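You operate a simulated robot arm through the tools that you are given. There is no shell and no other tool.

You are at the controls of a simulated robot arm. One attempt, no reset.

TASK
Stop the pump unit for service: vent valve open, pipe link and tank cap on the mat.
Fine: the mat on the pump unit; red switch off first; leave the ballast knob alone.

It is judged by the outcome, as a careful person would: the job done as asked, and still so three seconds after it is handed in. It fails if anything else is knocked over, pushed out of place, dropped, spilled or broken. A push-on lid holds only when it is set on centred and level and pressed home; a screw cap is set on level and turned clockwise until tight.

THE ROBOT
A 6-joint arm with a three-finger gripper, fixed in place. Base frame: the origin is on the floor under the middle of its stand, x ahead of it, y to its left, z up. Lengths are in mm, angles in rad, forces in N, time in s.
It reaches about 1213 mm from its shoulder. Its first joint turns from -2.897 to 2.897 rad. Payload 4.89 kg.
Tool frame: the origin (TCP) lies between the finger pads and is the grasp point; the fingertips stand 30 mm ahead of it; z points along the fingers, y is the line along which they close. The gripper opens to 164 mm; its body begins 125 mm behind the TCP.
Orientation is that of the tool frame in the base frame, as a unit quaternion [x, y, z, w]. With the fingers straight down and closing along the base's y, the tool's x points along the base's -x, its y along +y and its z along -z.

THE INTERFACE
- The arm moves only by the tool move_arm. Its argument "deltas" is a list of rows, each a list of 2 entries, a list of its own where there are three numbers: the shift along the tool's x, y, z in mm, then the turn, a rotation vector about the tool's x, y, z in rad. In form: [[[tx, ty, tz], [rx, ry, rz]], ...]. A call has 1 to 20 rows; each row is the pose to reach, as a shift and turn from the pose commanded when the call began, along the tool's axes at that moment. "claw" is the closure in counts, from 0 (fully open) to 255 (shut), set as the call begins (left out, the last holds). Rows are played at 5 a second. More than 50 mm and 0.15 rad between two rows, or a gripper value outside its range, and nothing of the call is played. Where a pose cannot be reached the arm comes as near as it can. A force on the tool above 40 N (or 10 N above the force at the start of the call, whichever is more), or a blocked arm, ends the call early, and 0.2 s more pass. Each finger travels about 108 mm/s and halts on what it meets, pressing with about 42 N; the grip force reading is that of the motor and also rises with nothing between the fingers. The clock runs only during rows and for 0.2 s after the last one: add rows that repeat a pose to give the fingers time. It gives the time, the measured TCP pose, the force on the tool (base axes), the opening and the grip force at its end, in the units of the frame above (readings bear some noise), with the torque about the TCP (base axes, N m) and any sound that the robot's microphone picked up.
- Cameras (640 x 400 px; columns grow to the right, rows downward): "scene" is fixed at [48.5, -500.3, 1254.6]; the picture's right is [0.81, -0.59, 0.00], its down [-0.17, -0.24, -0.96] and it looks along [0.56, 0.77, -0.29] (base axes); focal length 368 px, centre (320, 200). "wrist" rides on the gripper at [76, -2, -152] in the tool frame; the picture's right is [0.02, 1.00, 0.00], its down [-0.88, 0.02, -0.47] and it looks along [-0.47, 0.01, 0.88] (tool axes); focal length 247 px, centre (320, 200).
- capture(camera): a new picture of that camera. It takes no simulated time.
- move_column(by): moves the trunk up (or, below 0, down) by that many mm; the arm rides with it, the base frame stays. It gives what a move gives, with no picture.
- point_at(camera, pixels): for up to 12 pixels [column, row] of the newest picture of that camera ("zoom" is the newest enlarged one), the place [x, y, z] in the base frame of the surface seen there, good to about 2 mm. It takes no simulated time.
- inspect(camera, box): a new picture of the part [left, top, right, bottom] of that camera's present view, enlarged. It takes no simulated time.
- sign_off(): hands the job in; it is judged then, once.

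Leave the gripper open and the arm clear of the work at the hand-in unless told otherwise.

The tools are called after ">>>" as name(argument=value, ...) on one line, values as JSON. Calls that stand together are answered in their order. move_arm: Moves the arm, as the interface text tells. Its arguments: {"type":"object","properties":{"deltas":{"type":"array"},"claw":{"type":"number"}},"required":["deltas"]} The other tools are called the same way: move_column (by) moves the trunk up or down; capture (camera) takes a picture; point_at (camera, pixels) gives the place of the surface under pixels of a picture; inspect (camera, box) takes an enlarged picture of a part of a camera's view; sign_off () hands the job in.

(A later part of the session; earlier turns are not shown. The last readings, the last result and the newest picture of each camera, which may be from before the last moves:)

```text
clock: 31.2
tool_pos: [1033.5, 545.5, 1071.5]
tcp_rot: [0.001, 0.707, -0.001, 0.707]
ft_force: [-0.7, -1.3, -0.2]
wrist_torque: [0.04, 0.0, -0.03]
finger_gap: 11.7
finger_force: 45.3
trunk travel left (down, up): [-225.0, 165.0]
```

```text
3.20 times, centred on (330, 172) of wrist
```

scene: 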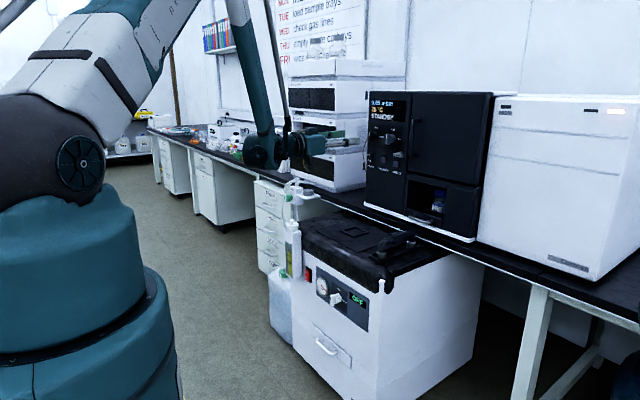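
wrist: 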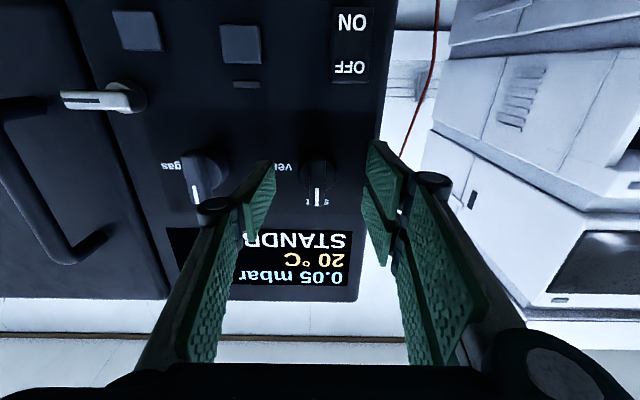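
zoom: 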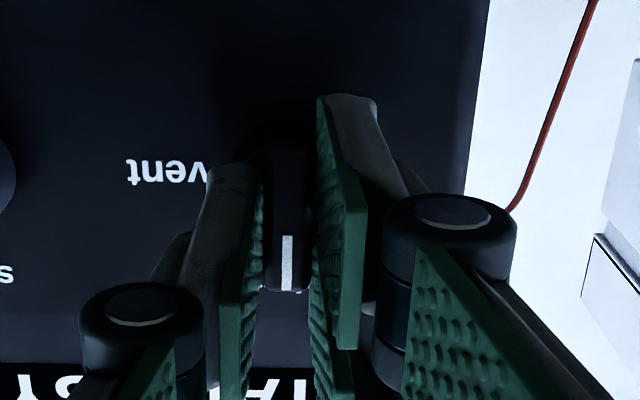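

Gap 11.7 mm with hardly any side force: the bar itself is gripped. "vent" is to the right of the knob seen from the front, so it turns clockwise: +90° about the tool's z. I'll start with 0.4 rad and read the load.

>>> move_arm(deltas=[[[0, 0, 0], [0, 0, 0.1]], [[0, 0, 0], [0, 0, 0.2]], [[0, 0, 0], [0, 0, 0.3]], [[0, 0, 0], [0, 0, 0.4]]])

>>> inspect(camera="scene", box=[300, 90, 440, 190])

```text
clock: 32.2
tool_pos: [1033.6, 544.0, 1070.5]
tcp_rot: [0.141, 0.693, 0.14, 0.693]
ft_force: [3.1, -5.4, -12.4]
wrist_torque: [-0.06, 1.23, 0.27]
finger_gap: 12.0
finger_force: 45.0
trunk travel left (down, up): [-225.0, 165.0]
```

```text
4.00 times, centred on (370, 140) of scene
```

zoom: 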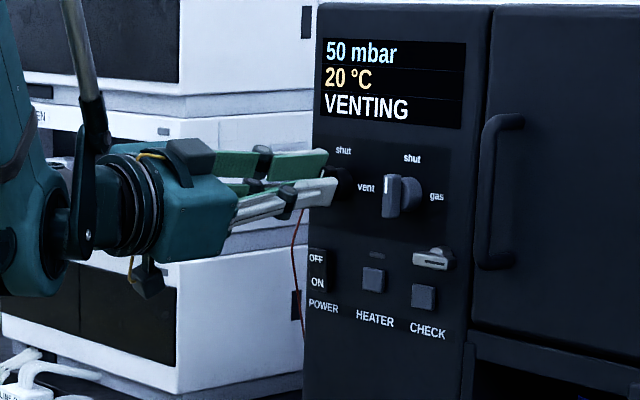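

The display already reads "VENTING, 50 mbar". The load is modest (12 N downward, meaning the knob axis is a bit lower). I'll complete the turn to 90° with a 1.5 mm downward correction.

>>> move_arm(deltas=[[[0.6, -0.5, 0], [0, 0, 0.13]], [[1.2, -1, 0], [0, 0, 0.26]], [[1.2, -1, 0], [0, 0, 0.39]], [[1.2, -1, 0], [0, 0, 0.52]], [[1.2, -1, 0], [0, 0, 0.65]], [[1.2, -1, 0], [0, 0, 0.78]], [[1.2, -1, 0], [0, 0, 0.91]], [[1.2, -1, 0], [0, 0, 1.04]], [[1.2, -1, 0], [0, 0, 1.17]], [[1.2, -1, 0], [0, 0, 1.17]]])

>>> inspect(camera="scene", box=[300, 90, 440, 190])

```text
clock: 34.4
tool_pos: [1033.1, 543.1, 1072.1]
tcp_rot: [0.5, 0.531, 0.475, 0.492]
ft_force: [-3.3, 9.2, 22.5]
wrist_torque: [0.05, -0.69, 0.09]
finger_gap: 12.0
finger_force: 44.3
out of reach, approached as far as the arm can: row 9, 10
trunk travel left (down, up): [-225.0, 165.0]
```

```text
4.00 times, centred on (370, 140) of scene
```

zoom: 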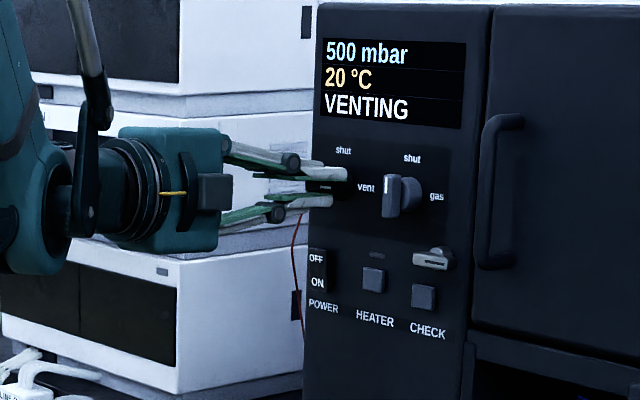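

Turned to ~87° before the wrist joint's limit; it reads 500 mbar, VENTING. I'll open the fingers a bit and draw back along −x to look at the knob.

>>> move_arm(deltas=[[[0, 0, 0], [0, 0, 0]], [[0, 0, 0], [0, 0, 0]], [[0, 0, -30], [0, 0, 0]], [[0, 0, -70], [0, 0, 0]], [[0, 0, -100], [0, 0, 0]]], claw=165)

>>> inspect(camera="scene", box=[350, 85, 430, 155])

>>> capture(camera="wrist")

```text
clock: 35.6
tool_pos: [937.5, 541.9, 1075.2]
tcp_rot: [0.501, 0.533, 0.472, 0.492]
ft_force: [1.0, 0.6, -0.1]
wrist_torque: [0.02, -0.06, 0.01]
finger_gap: 58.1
finger_force: 0.2
trunk travel left (down, up): [-225.0, 165.0]
```

```text
5.71 times, centred on (390, 120) of scene
```

zoom: 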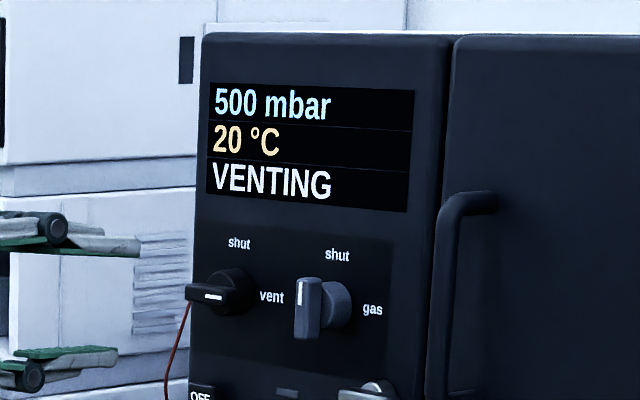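

```text
taken
```

wrist: 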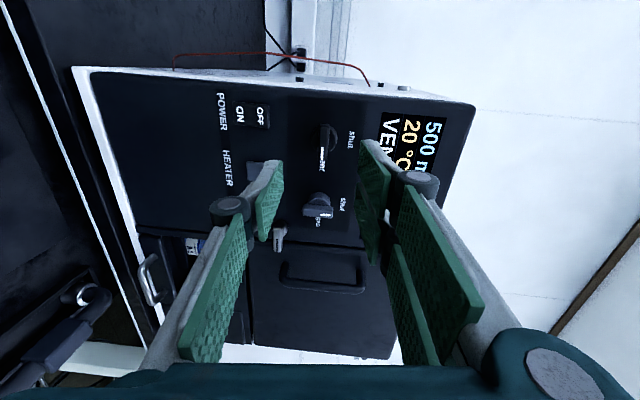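

The bar now lies horizontal with its mark toward "vent". I'll measure the mark's ends to see how far from exactly 90° it is.

>>> inspect(camera="wrist", box=[290, 110, 370, 180])

```text
5.71 times, centred on (330, 145) of wrist
```

zoom: 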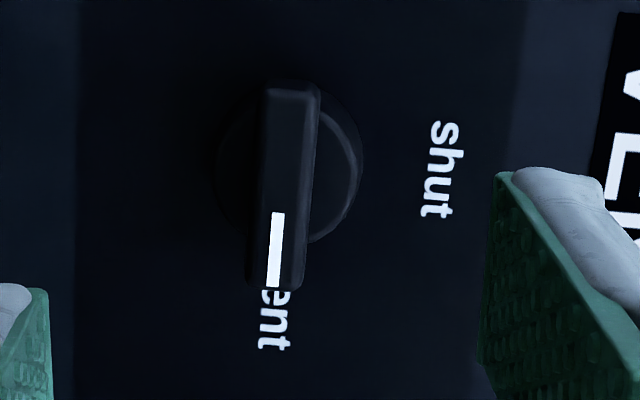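

>>> point_at(camera="zoom", pixels=[[278, 216], [272, 284], [270, 95], [300, 97], [253, 275], [300, 282], [312, 97], [248, 285], [262, 100], [276, 240]])

```text
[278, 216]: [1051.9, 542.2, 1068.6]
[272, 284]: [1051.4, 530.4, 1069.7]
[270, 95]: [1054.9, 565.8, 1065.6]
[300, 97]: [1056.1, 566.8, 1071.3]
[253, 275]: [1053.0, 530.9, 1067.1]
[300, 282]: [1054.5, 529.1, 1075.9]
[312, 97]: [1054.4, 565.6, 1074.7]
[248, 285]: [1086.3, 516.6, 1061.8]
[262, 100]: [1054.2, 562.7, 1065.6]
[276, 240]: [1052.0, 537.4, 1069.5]
```

The bar is within ~2–3° of the vent mark and the oven says VENTING, so the valve is open. Next I'll draw back, unroll the tool by −1.522 rad, to get ready for the work from above.

>>> move_arm(deltas=[[[0, 0, -10], [0, 0, -0.138]], [[0, 0, -20], [0, 0, -0.277]], [[0, 0, -30], [0, 0, -0.415]], [[0, 0, -40], [0, 0, -0.553]], [[0, 0, -50], [0, 0, -0.692]], [[0, 0, -60], [0, 0, -0.83]], [[0, 0, -70], [0, 0, -0.969]], [[0, 0, -70], [0, 0, -1.107]], [[0, 0, -70], [0, 0, -1.245]], [[0, 0, -70], [0, 0, -1.384]], [[0, 0, -70], [0, 0, -1.522]]])

>>> inspect(camera="scene", box=[350, 85, 430, 155])

```text
clock: 38.0
tool_pos: [864.9, 540.0, 1080.7]
tcp_rot: [-0.004, 0.729, 0.003, 0.684]
ft_force: [-0.4, -0.3, 0.1]
wrist_torque: [0.0, 0.03, 0.0]
finger_gap: 57.7
finger_force: 0.0
trunk travel left (down, up): [-225.0, 165.0]
```

```text
5.71 times, centred on (390, 120) of scene
```

zoom: 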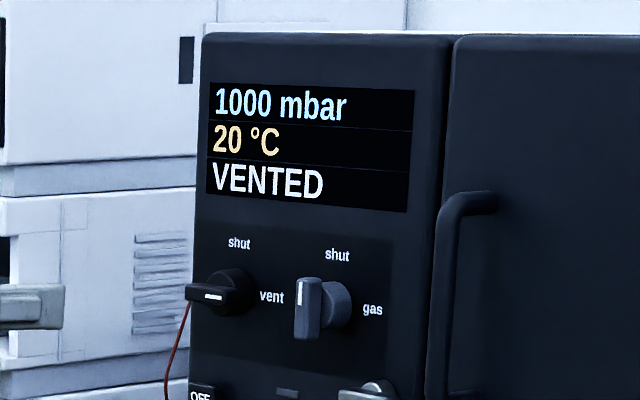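

The oven shows 1000 mbar, VENTED. Now I'll pitch the tool straight down and move over toward the pipe link, to about (905, 330, 980), opening the fingers to ~90 mm.

>>> move_arm(deltas=[[[8.8, -19.1, 4.3], [0, 0.1365, 0]], [[17.6, -38.2, 8.5], [0, 0.273, 0]], [[26.5, -57.3, 12.8], [0, 0.4094, 0]], [[35.3, -76.4, 17.1], [0, 0.5458, 0]], [[44.1, -95.5, 21.4], [0, 0.6823, 0]], [[52.9, -114.5, 25.6], [0, 0.8188, 0]], [[61.7, -133.6, 29.9], [0, 0.9552, 0]], [[70.5, -152.7, 34.2], [0, 1.0917, 0]], [[79.4, -171.8, 38.5], [0, 1.2281, 0]], [[88.2, -190.9, 42.7], [0, 1.3646, 0]], [[97, -210, 47], [0, 1.501, 0]], [[97, -210, 47], [0, 1.501, 0]]], claw=115)

>>> capture(camera="wrist")

>>> capture(camera="scene")

```text
clock: 40.6
tool_pos: [908.8, 328.2, 980.9]
tcp_rot: [-0.004, 1.0, 0.001, 0.003]
ft_force: [-0.7, 0.4, 0.0]
wrist_torque: [0.04, 0.1, -0.02]
finger_gap: 90.0
finger_force: 0.1
trunk travel left (down, up): [-225.0, 165.0]
```

```text
taken
```

wrist: 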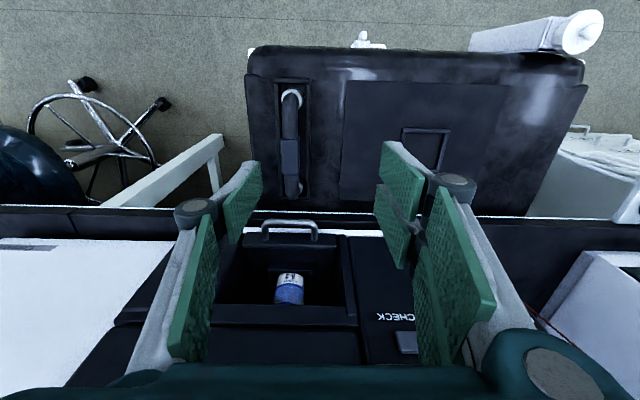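

```text
taken
```

scene: 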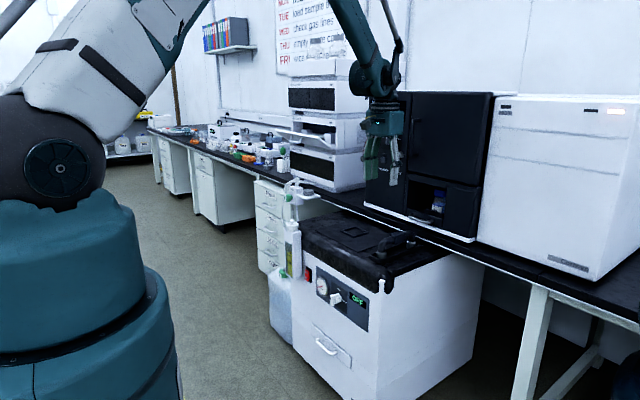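

Above the unit now. I'll zoom on the pipe link at (290,145) and measure it.

>>> inspect(camera="wrist", box=[250, 70, 400, 210])

```text
2.86 times, centred on (325, 140) of wrist
```

zoom: 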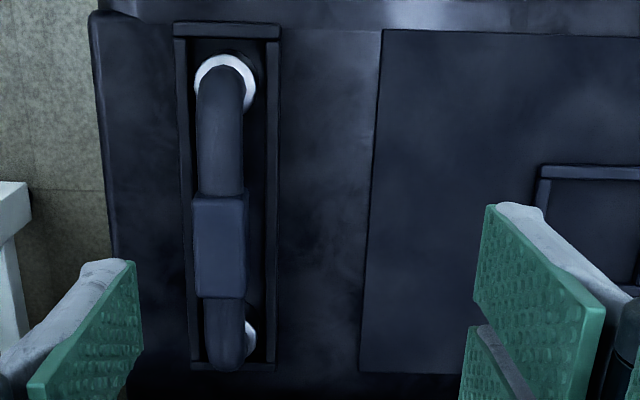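

>>> point_at(camera="zoom", pixels=[[220, 245], [197, 245], [245, 245], [222, 202], [222, 290], [225, 100], [225, 360], [225, 68], [245, 70], [250, 335], [178, 60], [275, 60]])

>>> inspect(camera="scene", box=[370, 220, 430, 262])

```text
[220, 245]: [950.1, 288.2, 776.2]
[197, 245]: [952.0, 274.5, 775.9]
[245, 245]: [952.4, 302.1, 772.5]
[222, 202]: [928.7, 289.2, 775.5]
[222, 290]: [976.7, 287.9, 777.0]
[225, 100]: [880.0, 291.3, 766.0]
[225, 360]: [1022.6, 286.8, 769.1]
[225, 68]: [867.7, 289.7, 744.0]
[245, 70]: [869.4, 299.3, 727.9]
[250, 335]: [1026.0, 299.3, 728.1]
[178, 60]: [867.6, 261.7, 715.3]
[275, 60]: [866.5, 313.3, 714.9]
```

```text
9.52 times, centred on (400, 241) of scene
```

zoom: 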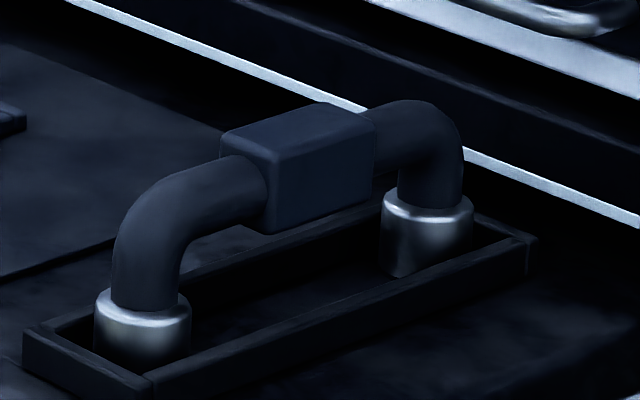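

Measuring the block's height and the collars in the scene zoom.

>>> point_at(camera="zoom", pixels=[[320, 185], [320, 215], [290, 230], [372, 145], [372, 185], [300, 130], [145, 290], [143, 310], [143, 345], [425, 210], [425, 240], [60, 350]])

```text
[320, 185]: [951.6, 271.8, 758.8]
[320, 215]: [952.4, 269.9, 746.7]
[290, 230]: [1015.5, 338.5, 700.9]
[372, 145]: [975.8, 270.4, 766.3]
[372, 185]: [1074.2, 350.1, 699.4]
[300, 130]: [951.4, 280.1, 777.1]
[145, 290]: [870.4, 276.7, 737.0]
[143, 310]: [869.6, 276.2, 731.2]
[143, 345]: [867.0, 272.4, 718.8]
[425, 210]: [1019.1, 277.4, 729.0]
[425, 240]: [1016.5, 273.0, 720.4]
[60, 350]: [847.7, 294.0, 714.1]
```

The block is x 926–979, y 271–304, z 742–777, between the two collars (tops at 728), inside a low tray (rim 715). I'll move over its centre (952.5, 288) at z≈860.

>>> move_arm(deltas=[[[-14.6, -13.4, 40.3], [0, 0.002, 0]], [[-29.1, -26.8, 80.7], [0, 0.004, 0]], [[-43.7, -40.2, 121], [0, 0.006, 0]], [[-43.7, -40.2, 121], [0, 0.006, 0]]])

>>> capture(camera="wrist")

>>> inspect(camera="scene", box=[340, 130, 480, 260])

```text
clock: 41.6
tool_pos: [953.5, 289.4, 858.6]
tcp_rot: [-0.004, 1.0, 0.0, 0.0]
ft_force: [0.7, 0.4, -0.3]
wrist_torque: [0.0, 0.13, 0.0]
finger_gap: 90.0
finger_force: 0.0
trunk travel left (down, up): [-225.0, 165.0]
```

```text
taken
```

wrist: 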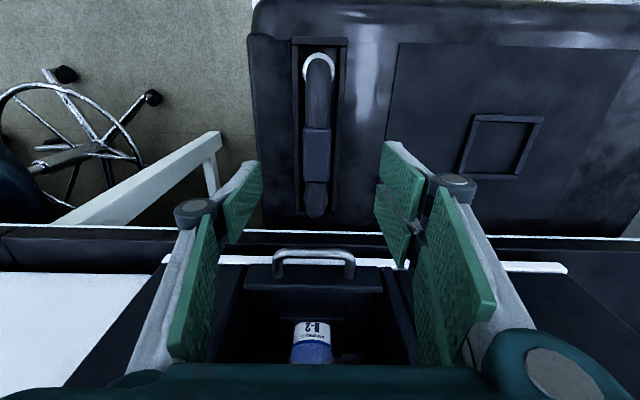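

```text
3.08 times, centred on (410, 195) of scene
```

zoom: 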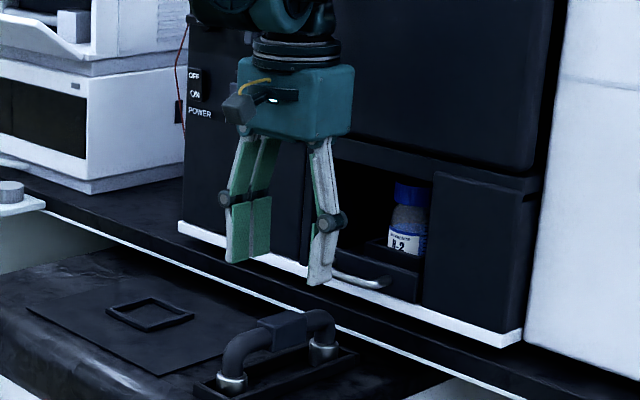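

I'll measure the oven's drawer handle and re-measure the block from here, to be sure of clearance and centring.

>>> point_at(camera="wrist", pixels=[[313, 252], [280, 268], [350, 265], [317, 155], [304, 155], [331, 155], [317, 130], [317, 180], [240, 210], [385, 200]])

```text
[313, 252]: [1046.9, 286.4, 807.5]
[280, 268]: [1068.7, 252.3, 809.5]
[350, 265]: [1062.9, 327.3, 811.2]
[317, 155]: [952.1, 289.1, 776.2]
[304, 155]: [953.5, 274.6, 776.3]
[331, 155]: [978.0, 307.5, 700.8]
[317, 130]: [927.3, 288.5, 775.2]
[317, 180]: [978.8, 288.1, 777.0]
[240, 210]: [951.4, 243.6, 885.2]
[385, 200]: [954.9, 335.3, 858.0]
```

The block's centre is (952.5, 288.5); the drawer handle starts at x=1047, well clear. Descending 102 mm to TCP z≈757.

>>> move_arm(deltas=[[[0, -0.5, 34], [0, 0, 0]], [[0, -1, 68], [0, 0, 0]], [[0, -1, 90], [0, 0, 0]], [[0, -1, 102], [0, 0, 0]], [[0, -1, 102], [0, 0, 0]]])

>>> capture(camera="wrist")

>>> inspect(camera="scene", box=[340, 180, 460, 265])

```text
clock: 42.8
tool_pos: [951.4, 288.4, 758.2]
tcp_rot: [-0.004, 1.0, 0.0, 0.0]
ft_force: [0.6, 0.0, 0.8]
wrist_torque: [0.0, 0.02, 0.01]
finger_gap: 90.2
finger_force: 0.1
trunk travel left (down, up): [-225.0, 165.0]
```

```text
taken
```

wrist: 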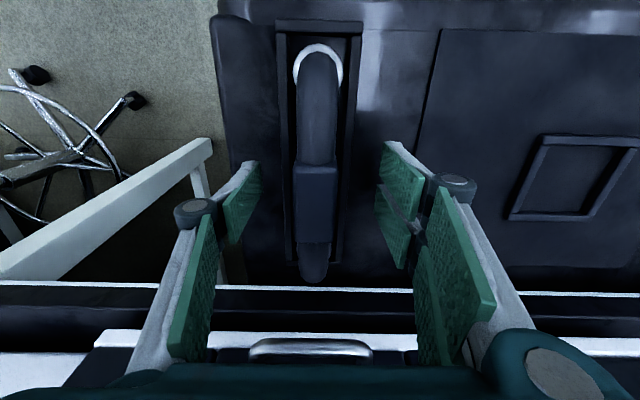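

```text
4.71 times, centred on (400, 222) of scene
```

zoom: 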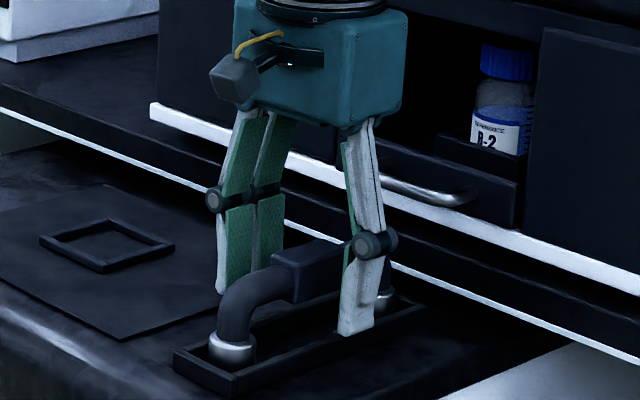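

The fingers straddle the block. Closing.

>>> move_arm(deltas=[[[0, 0, 0], [0, 0, 0]], [[0, 0, 0], [0, 0, 0]], [[0, 0, 0], [0, 0, 0]], [[0, 0, 0], [0, 0, 0]], [[0, 0, 0], [0, 0, 0]]], claw=255)

>>> inspect(camera="scene", box=[360, 200, 440, 260])

```text
clock: 44.0
tool_pos: [952.7, 289.4, 758.2]
tcp_rot: [-0.005, 1.0, 0.001, 0.0]
ft_force: [-0.7, 1.2, 0.2]
wrist_torque: [0.07, -0.01, 0.01]
finger_gap: 26.7
finger_force: 41.8
trunk travel left (down, up): [-225.0, 165.0]
```

```text
6.67 times, centred on (400, 230) of scene
```

zoom: 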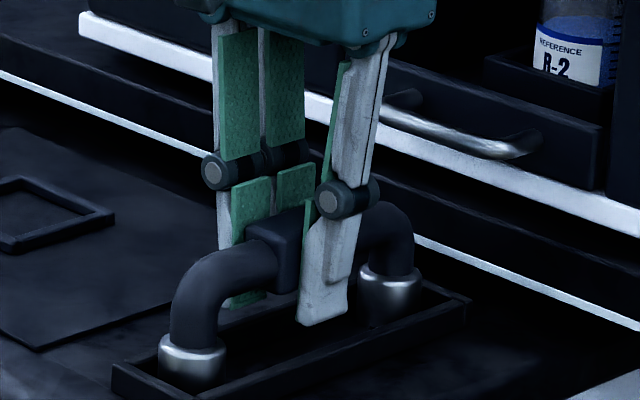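

Gripped: gap 26.7 mm, no side force. Now I'll lift gently, 25 mm straight up, watching the force.

>>> move_arm(deltas=[[[0, 0, -4], [0, 0, 0]], [[0, 0, -9], [0, 0, 0]], [[0, 0, -16], [0, 0, 0]], [[0, 0, -25], [0, 0, 0]]])

>>> inspect(camera="scene", box=[360, 200, 440, 260])

```text
clock: 45.0
tool_pos: [953.1, 289.7, 783.8]
tcp_rot: [-0.005, 1.0, 0.001, 0.0]
ft_force: [0.2, -0.3, -3.6]
wrist_torque: [-0.04, 0.03, 0.0]
finger_gap: 26.7
finger_force: 42.4
trunk travel left (down, up): [-225.0, 165.0]
```

```text
6.67 times, centred on (400, 230) of scene
```

zoom: 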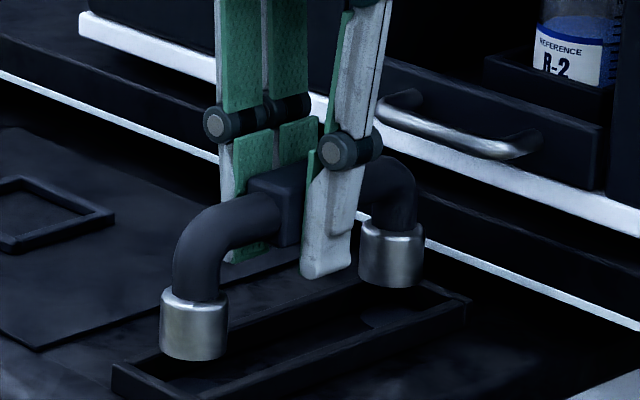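

It came out freely (weight ~3.6 N) — the metal collars belong to the link, so it has two broad feet. I'll lift a further 45 mm and carry it sideways over the mat to y≈425.

>>> move_arm(deltas=[[[0, 0, -22], [0, 0, 0]], [[0, 0, -45], [0, 0, 0]], [[0, 34, -45], [0, 0, 0]], [[0, 68, -45], [0, 0, 0]], [[0, 102, -45], [0, 0, 0]], [[0, 136, -45], [0, 0, 0]], [[0, 136, -45], [0, 0, 0]]])

>>> capture(camera="wrist")

>>> capture(camera="scene")

```text
clock: 46.6
tool_pos: [949.0, 425.2, 827.9]
tcp_rot: [-0.004, 1.0, 0.001, 0.0]
ft_force: [-0.5, -0.5, -2.9]
wrist_torque: [-0.04, -0.02, -0.03]
finger_gap: 26.4
finger_force: 42.3
trunk travel left (down, up): [-225.0, 165.0]
```

```text
taken
```

wrist: 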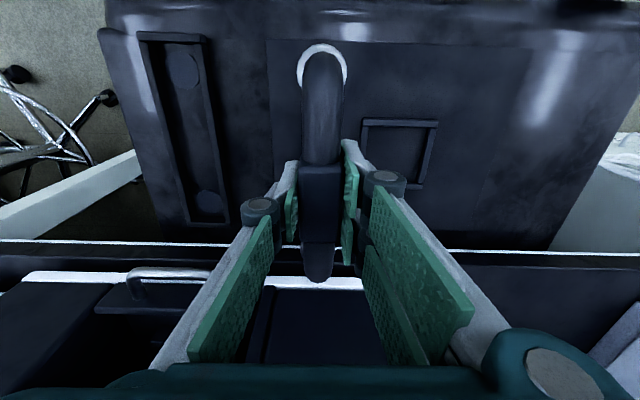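

```text
taken
```

scene: 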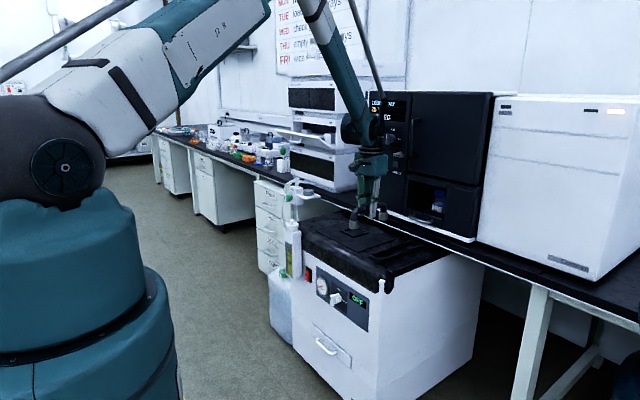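

The link hangs over the mat. I'll measure the mat edges and the collars in zooms.

>>> inspect(camera="scene", box=[300, 190, 420, 280])

>>> point_at(camera="wrist", pixels=[[268, 42], [272, 120], [530, 48], [485, 190], [365, 122], [436, 122], [424, 186], [345, 60], [325, 47], [300, 65], [348, 70], [278, 230]])

```text
4.44 times, centred on (360, 235) of scene
```

zoom: 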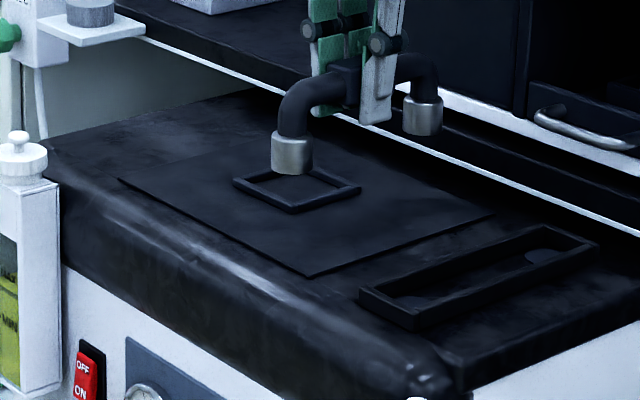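

```text
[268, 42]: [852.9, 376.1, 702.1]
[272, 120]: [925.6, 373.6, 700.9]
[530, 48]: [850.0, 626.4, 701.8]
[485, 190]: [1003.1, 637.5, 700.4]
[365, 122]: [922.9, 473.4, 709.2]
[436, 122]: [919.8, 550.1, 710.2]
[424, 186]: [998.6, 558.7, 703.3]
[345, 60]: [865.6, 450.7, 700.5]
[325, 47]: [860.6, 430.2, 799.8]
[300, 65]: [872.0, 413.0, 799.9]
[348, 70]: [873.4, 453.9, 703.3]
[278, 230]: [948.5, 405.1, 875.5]
```

Measuring the mat's corners and the collar extents in the scene zoom as well.

>>> point_at(camera="zoom", pixels=[[306, 274], [122, 180], [488, 213], [291, 165], [274, 155], [309, 155], [422, 120], [405, 115], [441, 115], [422, 132], [292, 172], [400, 245]])

```text
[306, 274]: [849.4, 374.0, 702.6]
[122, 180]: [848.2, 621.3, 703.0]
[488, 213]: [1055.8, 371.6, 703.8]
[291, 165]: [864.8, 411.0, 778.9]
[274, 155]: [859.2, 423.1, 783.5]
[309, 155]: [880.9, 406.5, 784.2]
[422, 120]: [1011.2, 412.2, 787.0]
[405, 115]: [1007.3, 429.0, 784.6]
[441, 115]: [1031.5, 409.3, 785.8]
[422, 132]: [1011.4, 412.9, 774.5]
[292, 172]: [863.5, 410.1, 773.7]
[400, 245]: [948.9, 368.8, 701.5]
```

Mat: x 848–1057, y 371–628. The link's feet span x 858–1042 at y≈425, so both feet land on the mat left of the frame (frame starts y≈473). I'll lower 63 mm, leaving a few mm.

>>> move_arm(deltas=[[[-2, 0, 25], [0, 0, 0]], [[-2, 0, 48], [0, 0, 0]], [[-2, 0, 63], [0, 0, 0]], [[-2, 0, 63], [0, 0, 0]]])

>>> inspect(camera="scene", box=[320, 200, 420, 275])

```text
clock: 47.6
tool_pos: [952.1, 425.6, 764.9]
tcp_rot: [-0.004, 1.0, 0.0, 0.0]
ft_force: [0.4, 0.4, -2.3]
wrist_torque: [0.02, 0.04, 0.0]
finger_gap: 26.8
finger_force: 42.1
trunk travel left (down, up): [-225.0, 165.0]
```

```text
5.33 times, centred on (370, 238) of scene
```

zoom: 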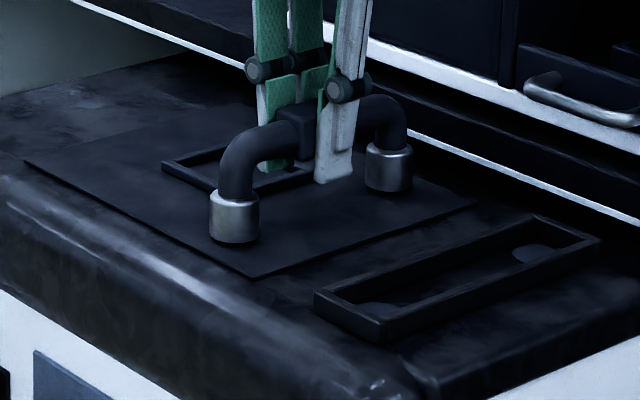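

Just above the mat. Now lowering in 1 mm steps by 5 mm to touch down.

>>> move_arm(deltas=[[[0, 0, 1], [0, 0, 0]], [[0, 0, 2], [0, 0, 0]], [[0, 0, 3], [0, 0, 0]], [[0, 0, 4], [0, 0, 0]], [[0, 0, 4], [0, 0, 0]]])

```text
clock: 48.8
tool_pos: [955.3, 426.4, 760.9]
tcp_rot: [-0.004, 1.0, 0.001, -0.001]
ft_force: [-0.3, -1.0, -2.8]
wrist_torque: [-0.06, 0.03, -0.01]
finger_gap: 26.7
finger_force: 41.8
trunk travel left (down, up): [-225.0, 165.0]
```

Still hanging (−2.8 N). Three more millimetres.

>>> move_arm(deltas=[[[0, 0, 1], [0, 0, 0]], [[0, 0, 2], [0, 0, 0]], [[0, 0, 2], [0, 0, 0]]])

```text
clock: 49.6
tool_pos: [953.5, 425.1, 760.1]
tcp_rot: [-0.005, 1.0, 0.001, 0.001]
ft_force: [7.6, 0.0, 17.9]
wrist_torque: [0.31, -0.08, 0.01]
finger_gap: 26.5
finger_force: 41.8
trunk travel left (down, up): [-225.0, 165.0]
```

Contact (+18 N). I'll ease up 0.7 mm and open the fingers to about 75 mm.

>>> move_arm(deltas=[[[0, 0, -0.7], [0, 0, 0]], [[0, 0, -0.7], [0, 0, 0]]])

>>> move_arm(deltas=[[[0, 0, 0], [0, 0, 0]], [[0, 0, 0], [0, 0, 0]], [[0, 0, 0], [0, 0, 0]]], claw=138)

>>> inspect(camera="scene", box=[320, 200, 420, 275])

>>> capture(camera="wrist")

```text
clock: 50.2
tool_pos: [953.8, 425.9, 760.4]
tcp_rot: [-0.004, 1.0, 0.001, 0.001]
ft_force: [5.1, 0.5, 11.8]
wrist_torque: [0.13, -0.35, -0.11]
finger_gap: 26.6
finger_force: 42.1
trunk travel left (down, up): [-225.0, 165.0]
```

```text
clock: 51.0
tool_pos: [954.1, 426.2, 760.0]
tcp_rot: [-0.005, 1.0, 0.0, -0.001]
ft_force: [-0.4, 0.0, 0.5]
wrist_torque: [-0.01, 0.01, -0.01]
finger_gap: 75.1
finger_force: 0.2
trunk travel left (down, up): [-225.0, 165.0]
```

```text
5.33 times, centred on (370, 238) of scene
```

zoom: 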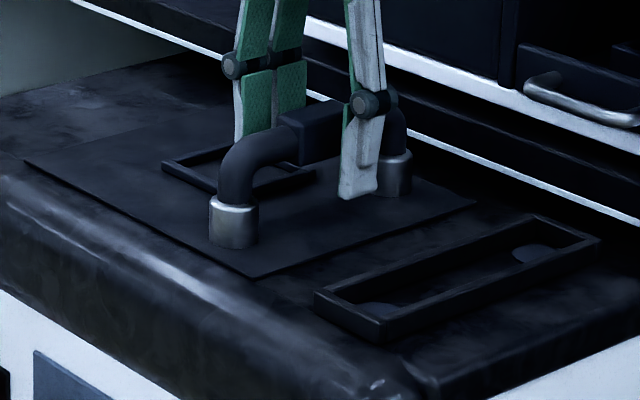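

```text
taken
```

wrist: 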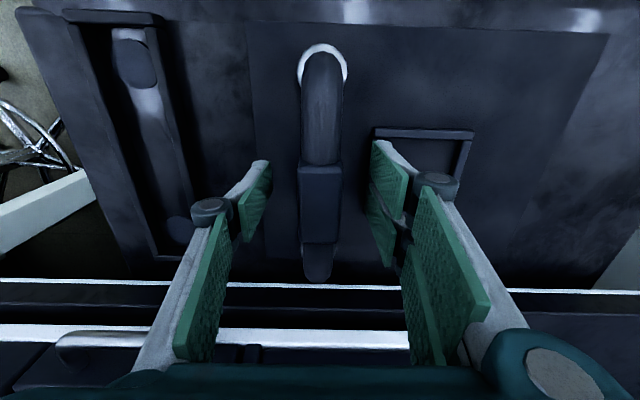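

The link stands upright on the mat with both feet, gripper free of it. I'll rise straight up 140 mm.

>>> move_arm(deltas=[[[0, 0, -20], [0, 0, 0]], [[0, 0, -60], [0, 0, 0]], [[0, 0, -100], [0, 0, 0]], [[0, 0, -140], [0, 0, 0]], [[0, 0, -140], [0, 0, 0]]])

>>> capture(camera="wrist")

>>> inspect(camera="scene", box=[280, 190, 420, 280])

```text
clock: 52.2
tool_pos: [949.9, 426.0, 905.9]
tcp_rot: [-0.005, 1.0, 0.001, 0.001]
ft_force: [-0.7, -0.3, 1.5]
wrist_torque: [0.03, -0.08, 0.03]
finger_gap: 75.1
finger_force: 0.0
trunk travel left (down, up): [-225.0, 165.0]
```

```text
taken
```

wrist: 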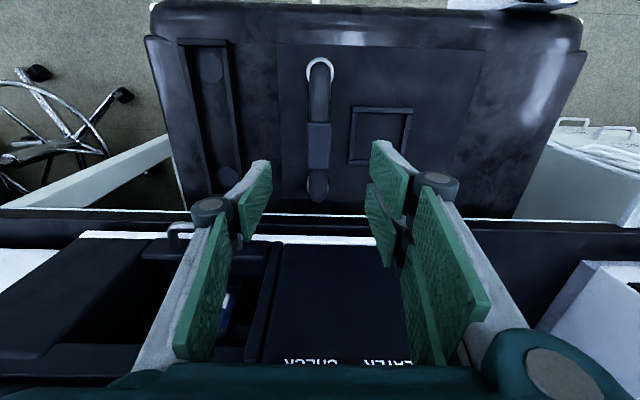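

```text
4.44 times, centred on (350, 235) of scene
```

zoom: 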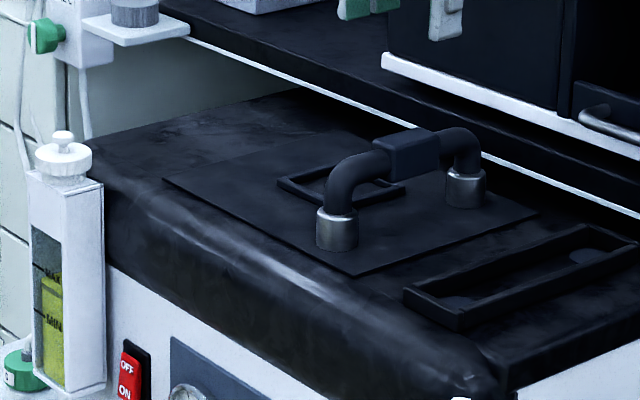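

The link stands firm. Before moving to the cap I'll locate the "LINE C" box and its shelf near the tank, so the gripper avoids them.

>>> point_at(camera="zoom", pixels=[[85, 40], [48, 38], [135, 38], [100, 18], [180, 30], [62, 135], [62, 150], [62, 170], [40, 160], [92, 155], [85, 105], [30, 150]])

```text
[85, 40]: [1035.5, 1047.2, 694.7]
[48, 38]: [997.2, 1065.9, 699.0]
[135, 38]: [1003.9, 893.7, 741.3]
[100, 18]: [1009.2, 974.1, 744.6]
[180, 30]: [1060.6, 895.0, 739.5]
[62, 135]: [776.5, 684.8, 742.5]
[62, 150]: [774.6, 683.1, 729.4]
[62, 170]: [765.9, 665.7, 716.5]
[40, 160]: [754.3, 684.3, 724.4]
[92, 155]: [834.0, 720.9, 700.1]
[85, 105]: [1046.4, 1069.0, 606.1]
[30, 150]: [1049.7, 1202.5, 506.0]
```

LINE C is far away (y>890). The cap's axis is at about (777.5, 684.5), rim radius ~23.5, rim z≈706–727, knob top 743. I'll move above it at z≈850 with the fingers at 90 mm.

>>> move_arm(deltas=[[[24.6, 36.9, 0], [0, 0, 0]], [[49.3, 73.9, 0], [0, 0, 0]], [[73.9, 110.8, 0], [0, 0, 0]], [[98.6, 147.7, 0], [0, 0, 0]], [[123.2, 184.6, 10], [0, 0, 0]], [[147.9, 221.6, 30], [0, 0, 0]], [[172.5, 258.5, 56], [0, 0, 0]], [[172.5, 258.5, 56], [0, 0, 0]]], claw=115)

>>> capture(camera="wrist")

>>> capture(camera="scene")

```text
refused: row 7 steps farther than a row can; nothing moved
```

```text
taken
```

wrist: 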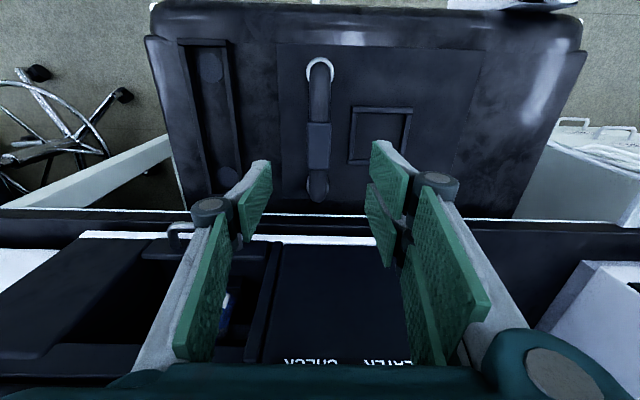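

```text
taken
```

scene: 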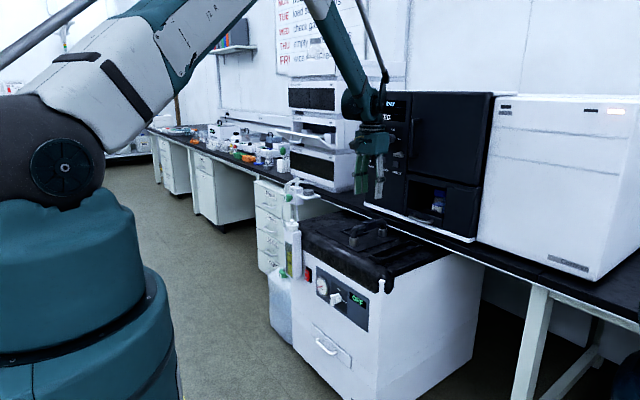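

The last step was a bit over 50 mm and refused; I'll repeat with smaller steps.

>>> move_arm(deltas=[[[21.6, 32.3, 0], [0, 0, 0]], [[43.1, 64.6, 0], [0, 0, 0]], [[64.7, 96.9, 0], [0, 0, 0]], [[86.3, 129.3, 0], [0, 0, 0]], [[107.8, 161.6, 10], [0, 0, 0]], [[129.4, 193.9, 25], [0, 0, 0]], [[151, 226.2, 40], [0, 0, 0]], [[172.5, 258.5, 56], [0, 0, 0]], [[172.5, 258.5, 56], [0, 0, 0]]], claw=115)

>>> capture(camera="wrist")

>>> capture(camera="scene")

```text
clock: 54.2
tool_pos: [778.2, 683.8, 844.5]
tcp_rot: [-0.005, 1.0, 0.001, -0.001]
ft_force: [-0.4, 0.4, -0.6]
wrist_torque: [-0.07, 0.0, 0.0]
finger_gap: 89.9
finger_force: 0.1
trunk travel left (down, up): [-225.0, 165.0]
```

```text
taken
```

wrist: 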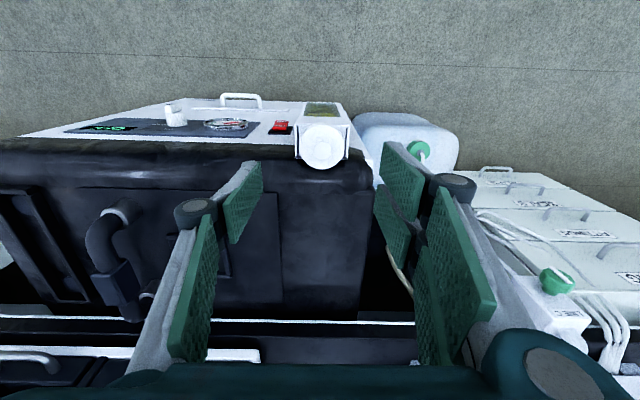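

```text
taken
```

scene: 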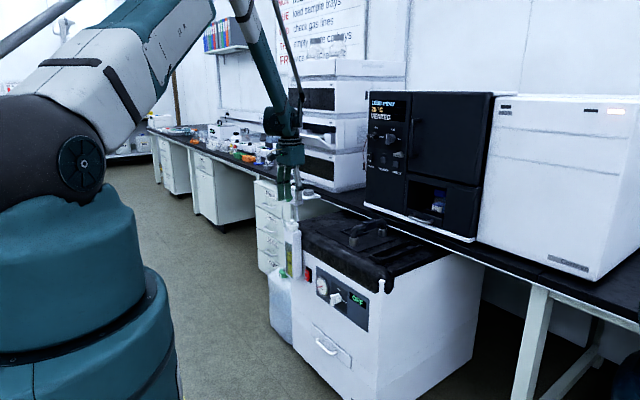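

The cap is at (322,147) in the wrist picture. I'll zoom and measure its edges.

>>> inspect(camera="wrist", box=[270, 95, 380, 190])

```text
4.21 times, centred on (325, 142) of wrist
```

zoom: 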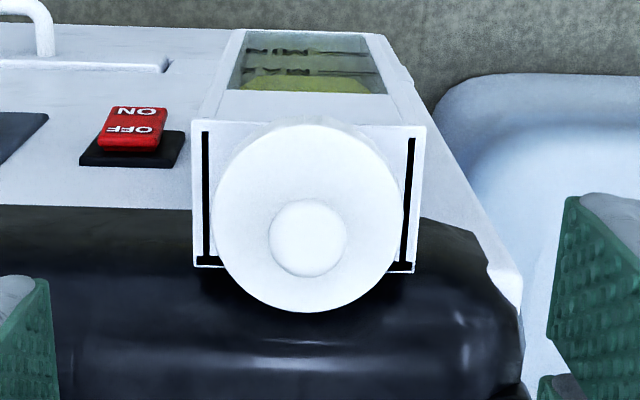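

>>> point_at(camera="zoom", pixels=[[308, 235], [308, 205], [308, 268], [225, 215], [395, 215], [308, 150], [308, 300], [230, 250], [385, 250], [200, 140], [420, 140], [308, 345]])

```text
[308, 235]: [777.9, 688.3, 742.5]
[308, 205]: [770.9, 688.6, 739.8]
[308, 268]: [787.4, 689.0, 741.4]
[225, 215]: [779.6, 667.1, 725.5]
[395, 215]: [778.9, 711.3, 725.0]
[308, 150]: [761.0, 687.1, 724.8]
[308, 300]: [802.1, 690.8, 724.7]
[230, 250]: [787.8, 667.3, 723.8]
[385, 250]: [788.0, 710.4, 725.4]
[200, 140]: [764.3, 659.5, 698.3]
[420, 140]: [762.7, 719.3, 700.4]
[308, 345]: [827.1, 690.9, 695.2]
```

Cap centre: (779.5, 688.6), rim top z=725, knob top z=742.5. I'll shift +4.5 mm in y, descend 60 mm, and check centring again.

>>> move_arm(deltas=[[[0, 4.5, 30], [0, 0, 0]], [[0, 4.5, 60], [0, 0, 0]], [[0, 4.5, 60], [0, 0, 0]]])

>>> move_arm(deltas=[[[0, 0, 0], [0, 0, 0]]])

>>> inspect(camera="wrist", box=[180, 90, 480, 280])

```text
clock: 55.0
tool_pos: [777.8, 686.8, 783.3]
tcp_rot: [-0.004, 1.0, 0.001, 0.0]
ft_force: [-0.3, 0.3, -0.3]
wrist_torque: [-0.01, 0.03, 0.01]
finger_gap: 89.8
finger_force: 0.1
trunk travel left (down, up): [-225.0, 165.0]
```

```text
clock: 55.4
tool_pos: [778.4, 686.4, 783.3]
tcp_rot: [-0.004, 1.0, 0.001, 0.001]
ft_force: [0.3, -0.1, 0.3]
wrist_torque: [-0.01, 0.0, 0.01]
finger_gap: 90.1
finger_force: 0.1
trunk travel left (down, up): [-225.0, 165.0]
```

```text
2.11 times, centred on (330, 185) of wrist
```

zoom: 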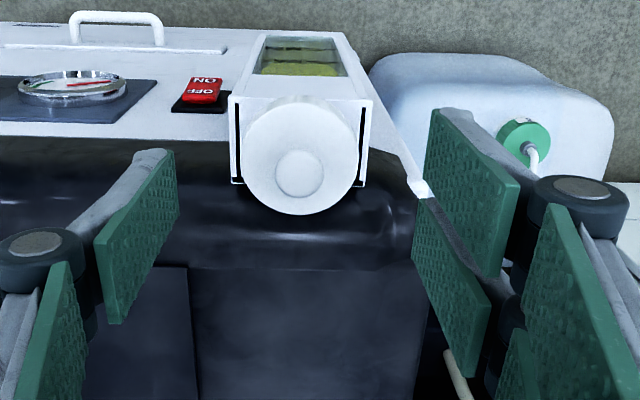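

Reads (778.1, 686.6, 783.3). I'll cross-check by measuring the pads' tips: thumb (165,175), pair (440,150) and (425,220).

>>> point_at(camera="zoom", pixels=[[168, 175], [172, 200], [440, 150], [436, 125], [420, 215], [425, 240], [297, 173], [248, 155], [356, 155], [302, 100], [302, 213]])

```text
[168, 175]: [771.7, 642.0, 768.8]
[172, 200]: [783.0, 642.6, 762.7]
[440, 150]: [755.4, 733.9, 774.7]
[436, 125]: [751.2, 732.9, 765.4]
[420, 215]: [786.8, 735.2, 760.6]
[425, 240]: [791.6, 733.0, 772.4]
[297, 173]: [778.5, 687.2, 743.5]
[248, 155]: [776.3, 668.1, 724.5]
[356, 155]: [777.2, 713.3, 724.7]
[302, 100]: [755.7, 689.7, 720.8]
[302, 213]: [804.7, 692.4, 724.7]
```

By the pads the grip centre is y≈688, so only +1 mm in y and +1.5 mm in x are needed. Descending 46 mm so that the tips reach z≈707 around the fluted rim.

>>> move_arm(deltas=[[[-1.5, 1, 20], [0, 0, 0]], [[-1.5, 1, 38], [0, 0, 0]], [[-1.5, 1, 46], [0, 0, 0]], [[-1.5, 1, 46], [0, 0, 0]]])

>>> inspect(camera="scene", box=[260, 190, 330, 250])

>>> inspect(camera="wrist", box=[180, 90, 480, 280])

```text
clock: 56.4
tool_pos: [781.1, 688.5, 737.0]
tcp_rot: [-0.004, 1.0, 0.001, 0.0]
ft_force: [0.4, 0.3, -0.5]
wrist_torque: [-0.03, 0.02, 0.0]
finger_gap: 89.9
finger_force: 0.1
trunk travel left (down, up): [-225.0, 165.0]
```

```text
6.67 times, centred on (295, 220) of scene
```

zoom: 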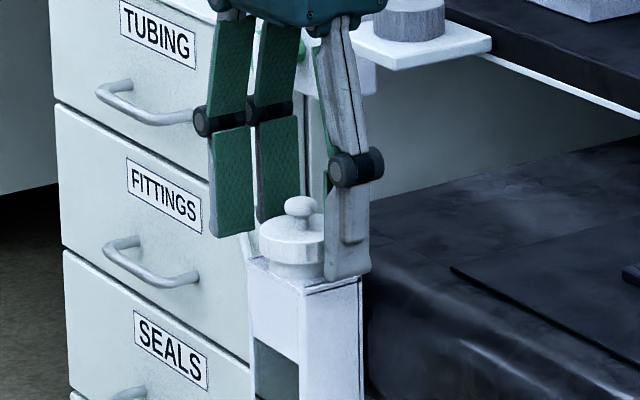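

```text
2.11 times, centred on (330, 185) of wrist
```

zoom: 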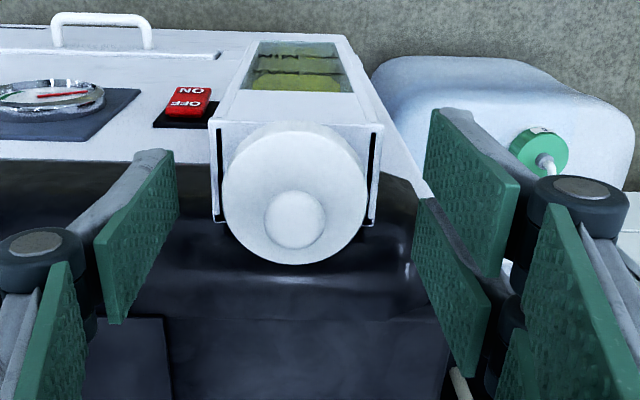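

The TCP is right over the knob axis (both at zoom ~(294,220)). Closing on the rim.

>>> move_arm(deltas=[[[0, 0, 0], [0, 0, 0]], [[0, 0, 0], [0, 0, 0]], [[0, 0, 0], [0, 0, 0]], [[0, 0, 0], [0, 0, 0]]], claw=255)

>>> inspect(camera="scene", box=[260, 190, 330, 250])

```text
clock: 57.4
tool_pos: [781.0, 689.3, 737.4]
tcp_rot: [-0.004, 1.0, 0.001, 0.0]
ft_force: [0.0, 0.3, -0.2]
wrist_torque: [0.04, -0.01, 0.0]
finger_gap: 48.6
finger_force: 42.2
trunk travel left (down, up): [-225.0, 165.0]
heard: snap
```

```text
6.67 times, centred on (295, 220) of scene
```

zoom: 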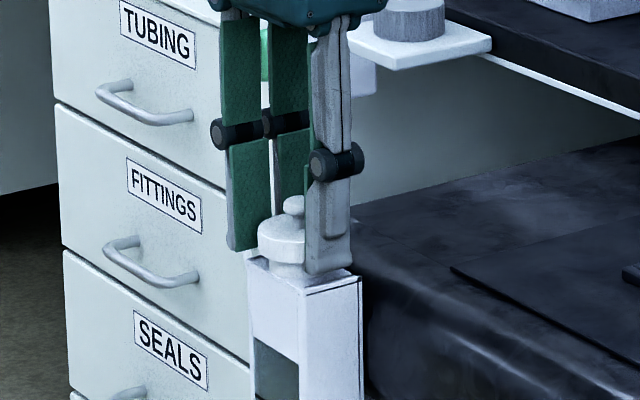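

Gap 48.6 mm — the rim's diameter — with no side force; a "snap" was heard. I'll look closely whether the cap has come loose or anything changed.

>>> inspect(camera="scene", box=[275, 205, 315, 240])

>>> inspect(camera="wrist", box=[240, 90, 400, 240])

>>> inspect(camera="scene", box=[280, 190, 420, 290])

```text
11.43 times, centred on (295, 222) of scene
```

zoom: 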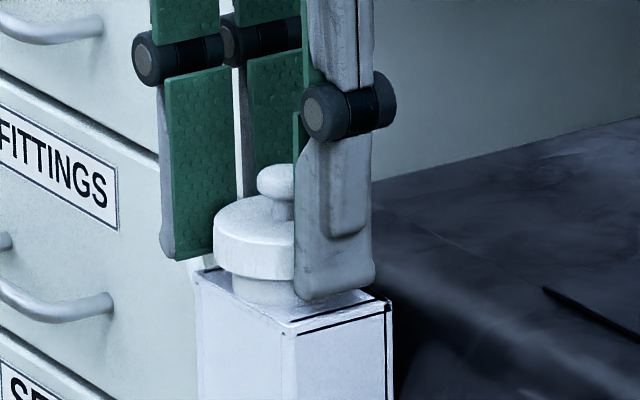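

```text
2.67 times, centred on (320, 165) of wrist
```

zoom: 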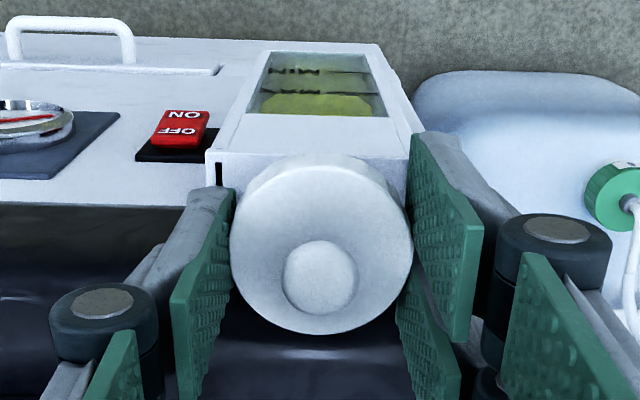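

```text
4.00 times, centred on (350, 240) of scene
```

zoom: 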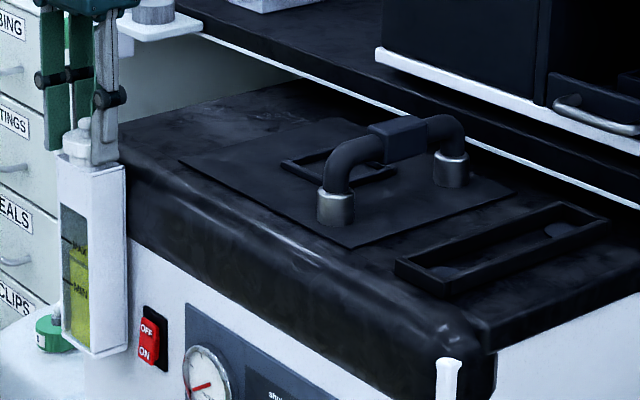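

The cap looks whole, still seated upright between the fingers; nothing else changed. The snap suggests it came loose. To be safe in case it is threaded, I'll first turn it counter-clockwise (tool rz negative) by 0.5 rad and read torque and force.

>>> move_arm(deltas=[[[0, 0, 0], [0, 0, -0.1]], [[0, 0, 0], [0, 0, -0.2]], [[0, 0, 0], [0, 0, -0.3]], [[0, 0, 0], [0, 0, -0.4]], [[0, 0, 0], [0, 0, -0.5]]])

>>> inspect(camera="scene", box=[275, 205, 315, 240])

```text
clock: 58.6
tool_pos: [781.2, 688.0, 738.3]
tcp_rot: [-0.252, 0.968, 0.001, 0.001]
ft_force: [-1.2, 0.2, 0.8]
wrist_torque: [0.01, 0.02, 0.0]
finger_gap: 48.8
finger_force: 41.6
trunk travel left (down, up): [-225.0, 165.0]
```

```text
11.43 times, centred on (295, 222) of scene
```

zoom: 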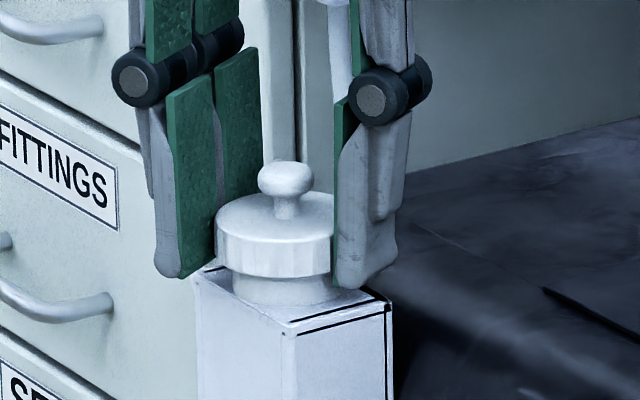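

It turned with no torque at all. I'll try a very small lift of 2 mm and read the force.

>>> move_arm(deltas=[[[0, 0, -1], [0, 0, 0]], [[0, 0, -2], [0, 0, 0]], [[0, 0, -2], [0, 0, 0]]])

>>> inspect(camera="scene", box=[275, 205, 315, 240])

```text
clock: 59.4
tool_pos: [780.3, 687.2, 738.9]
tcp_rot: [-0.251, 0.968, 0.0, 0.001]
ft_force: [0.1, -0.3, -0.3]
wrist_torque: [0.0, 0.01, 0.01]
finger_gap: 48.5
finger_force: 42.2
trunk travel left (down, up): [-225.0, 165.0]
```

```text
11.43 times, centred on (295, 222) of scene
```

zoom: 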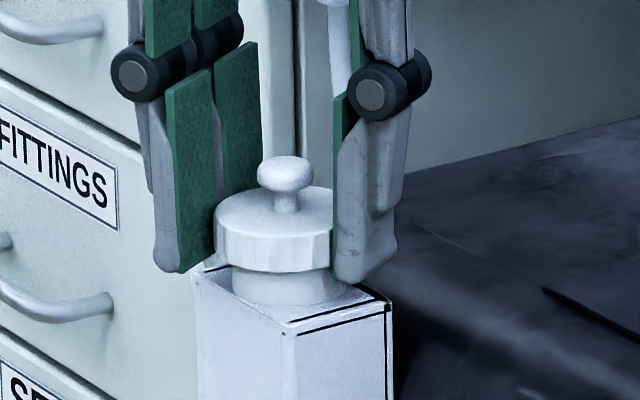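

The cap follows up with no resistance: it is free. I'll lift slowly, first 20 mm, then to 70 mm.

>>> move_arm(deltas=[[[0, 0, -4], [0, 0, 0]], [[0, 0, -9], [0, 0, 0]], [[0, 0, -15], [0, 0, 0]], [[0, 0, -22], [0, 0, 0]]])

>>> inspect(camera="scene", box=[270, 195, 320, 245])

```text
clock: 60.4
tool_pos: [782.1, 687.6, 763.0]
tcp_rot: [-0.252, 0.968, 0.0, 0.001]
ft_force: [0.6, 0.9, -0.7]
wrist_torque: [0.01, 0.0, -0.04]
finger_gap: 48.4
finger_force: 42.0
trunk travel left (down, up): [-225.0, 165.0]
```

```text
8.00 times, centred on (295, 220) of scene
```

zoom: 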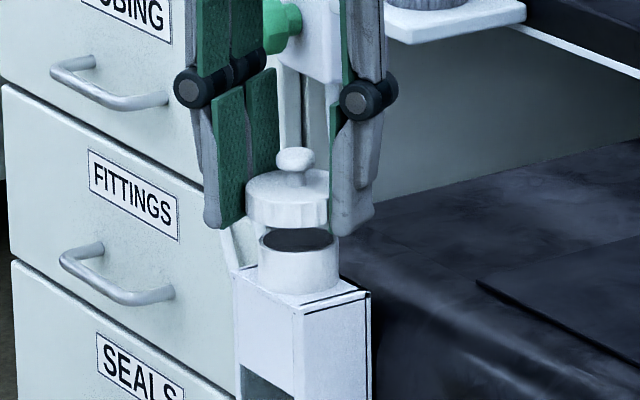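

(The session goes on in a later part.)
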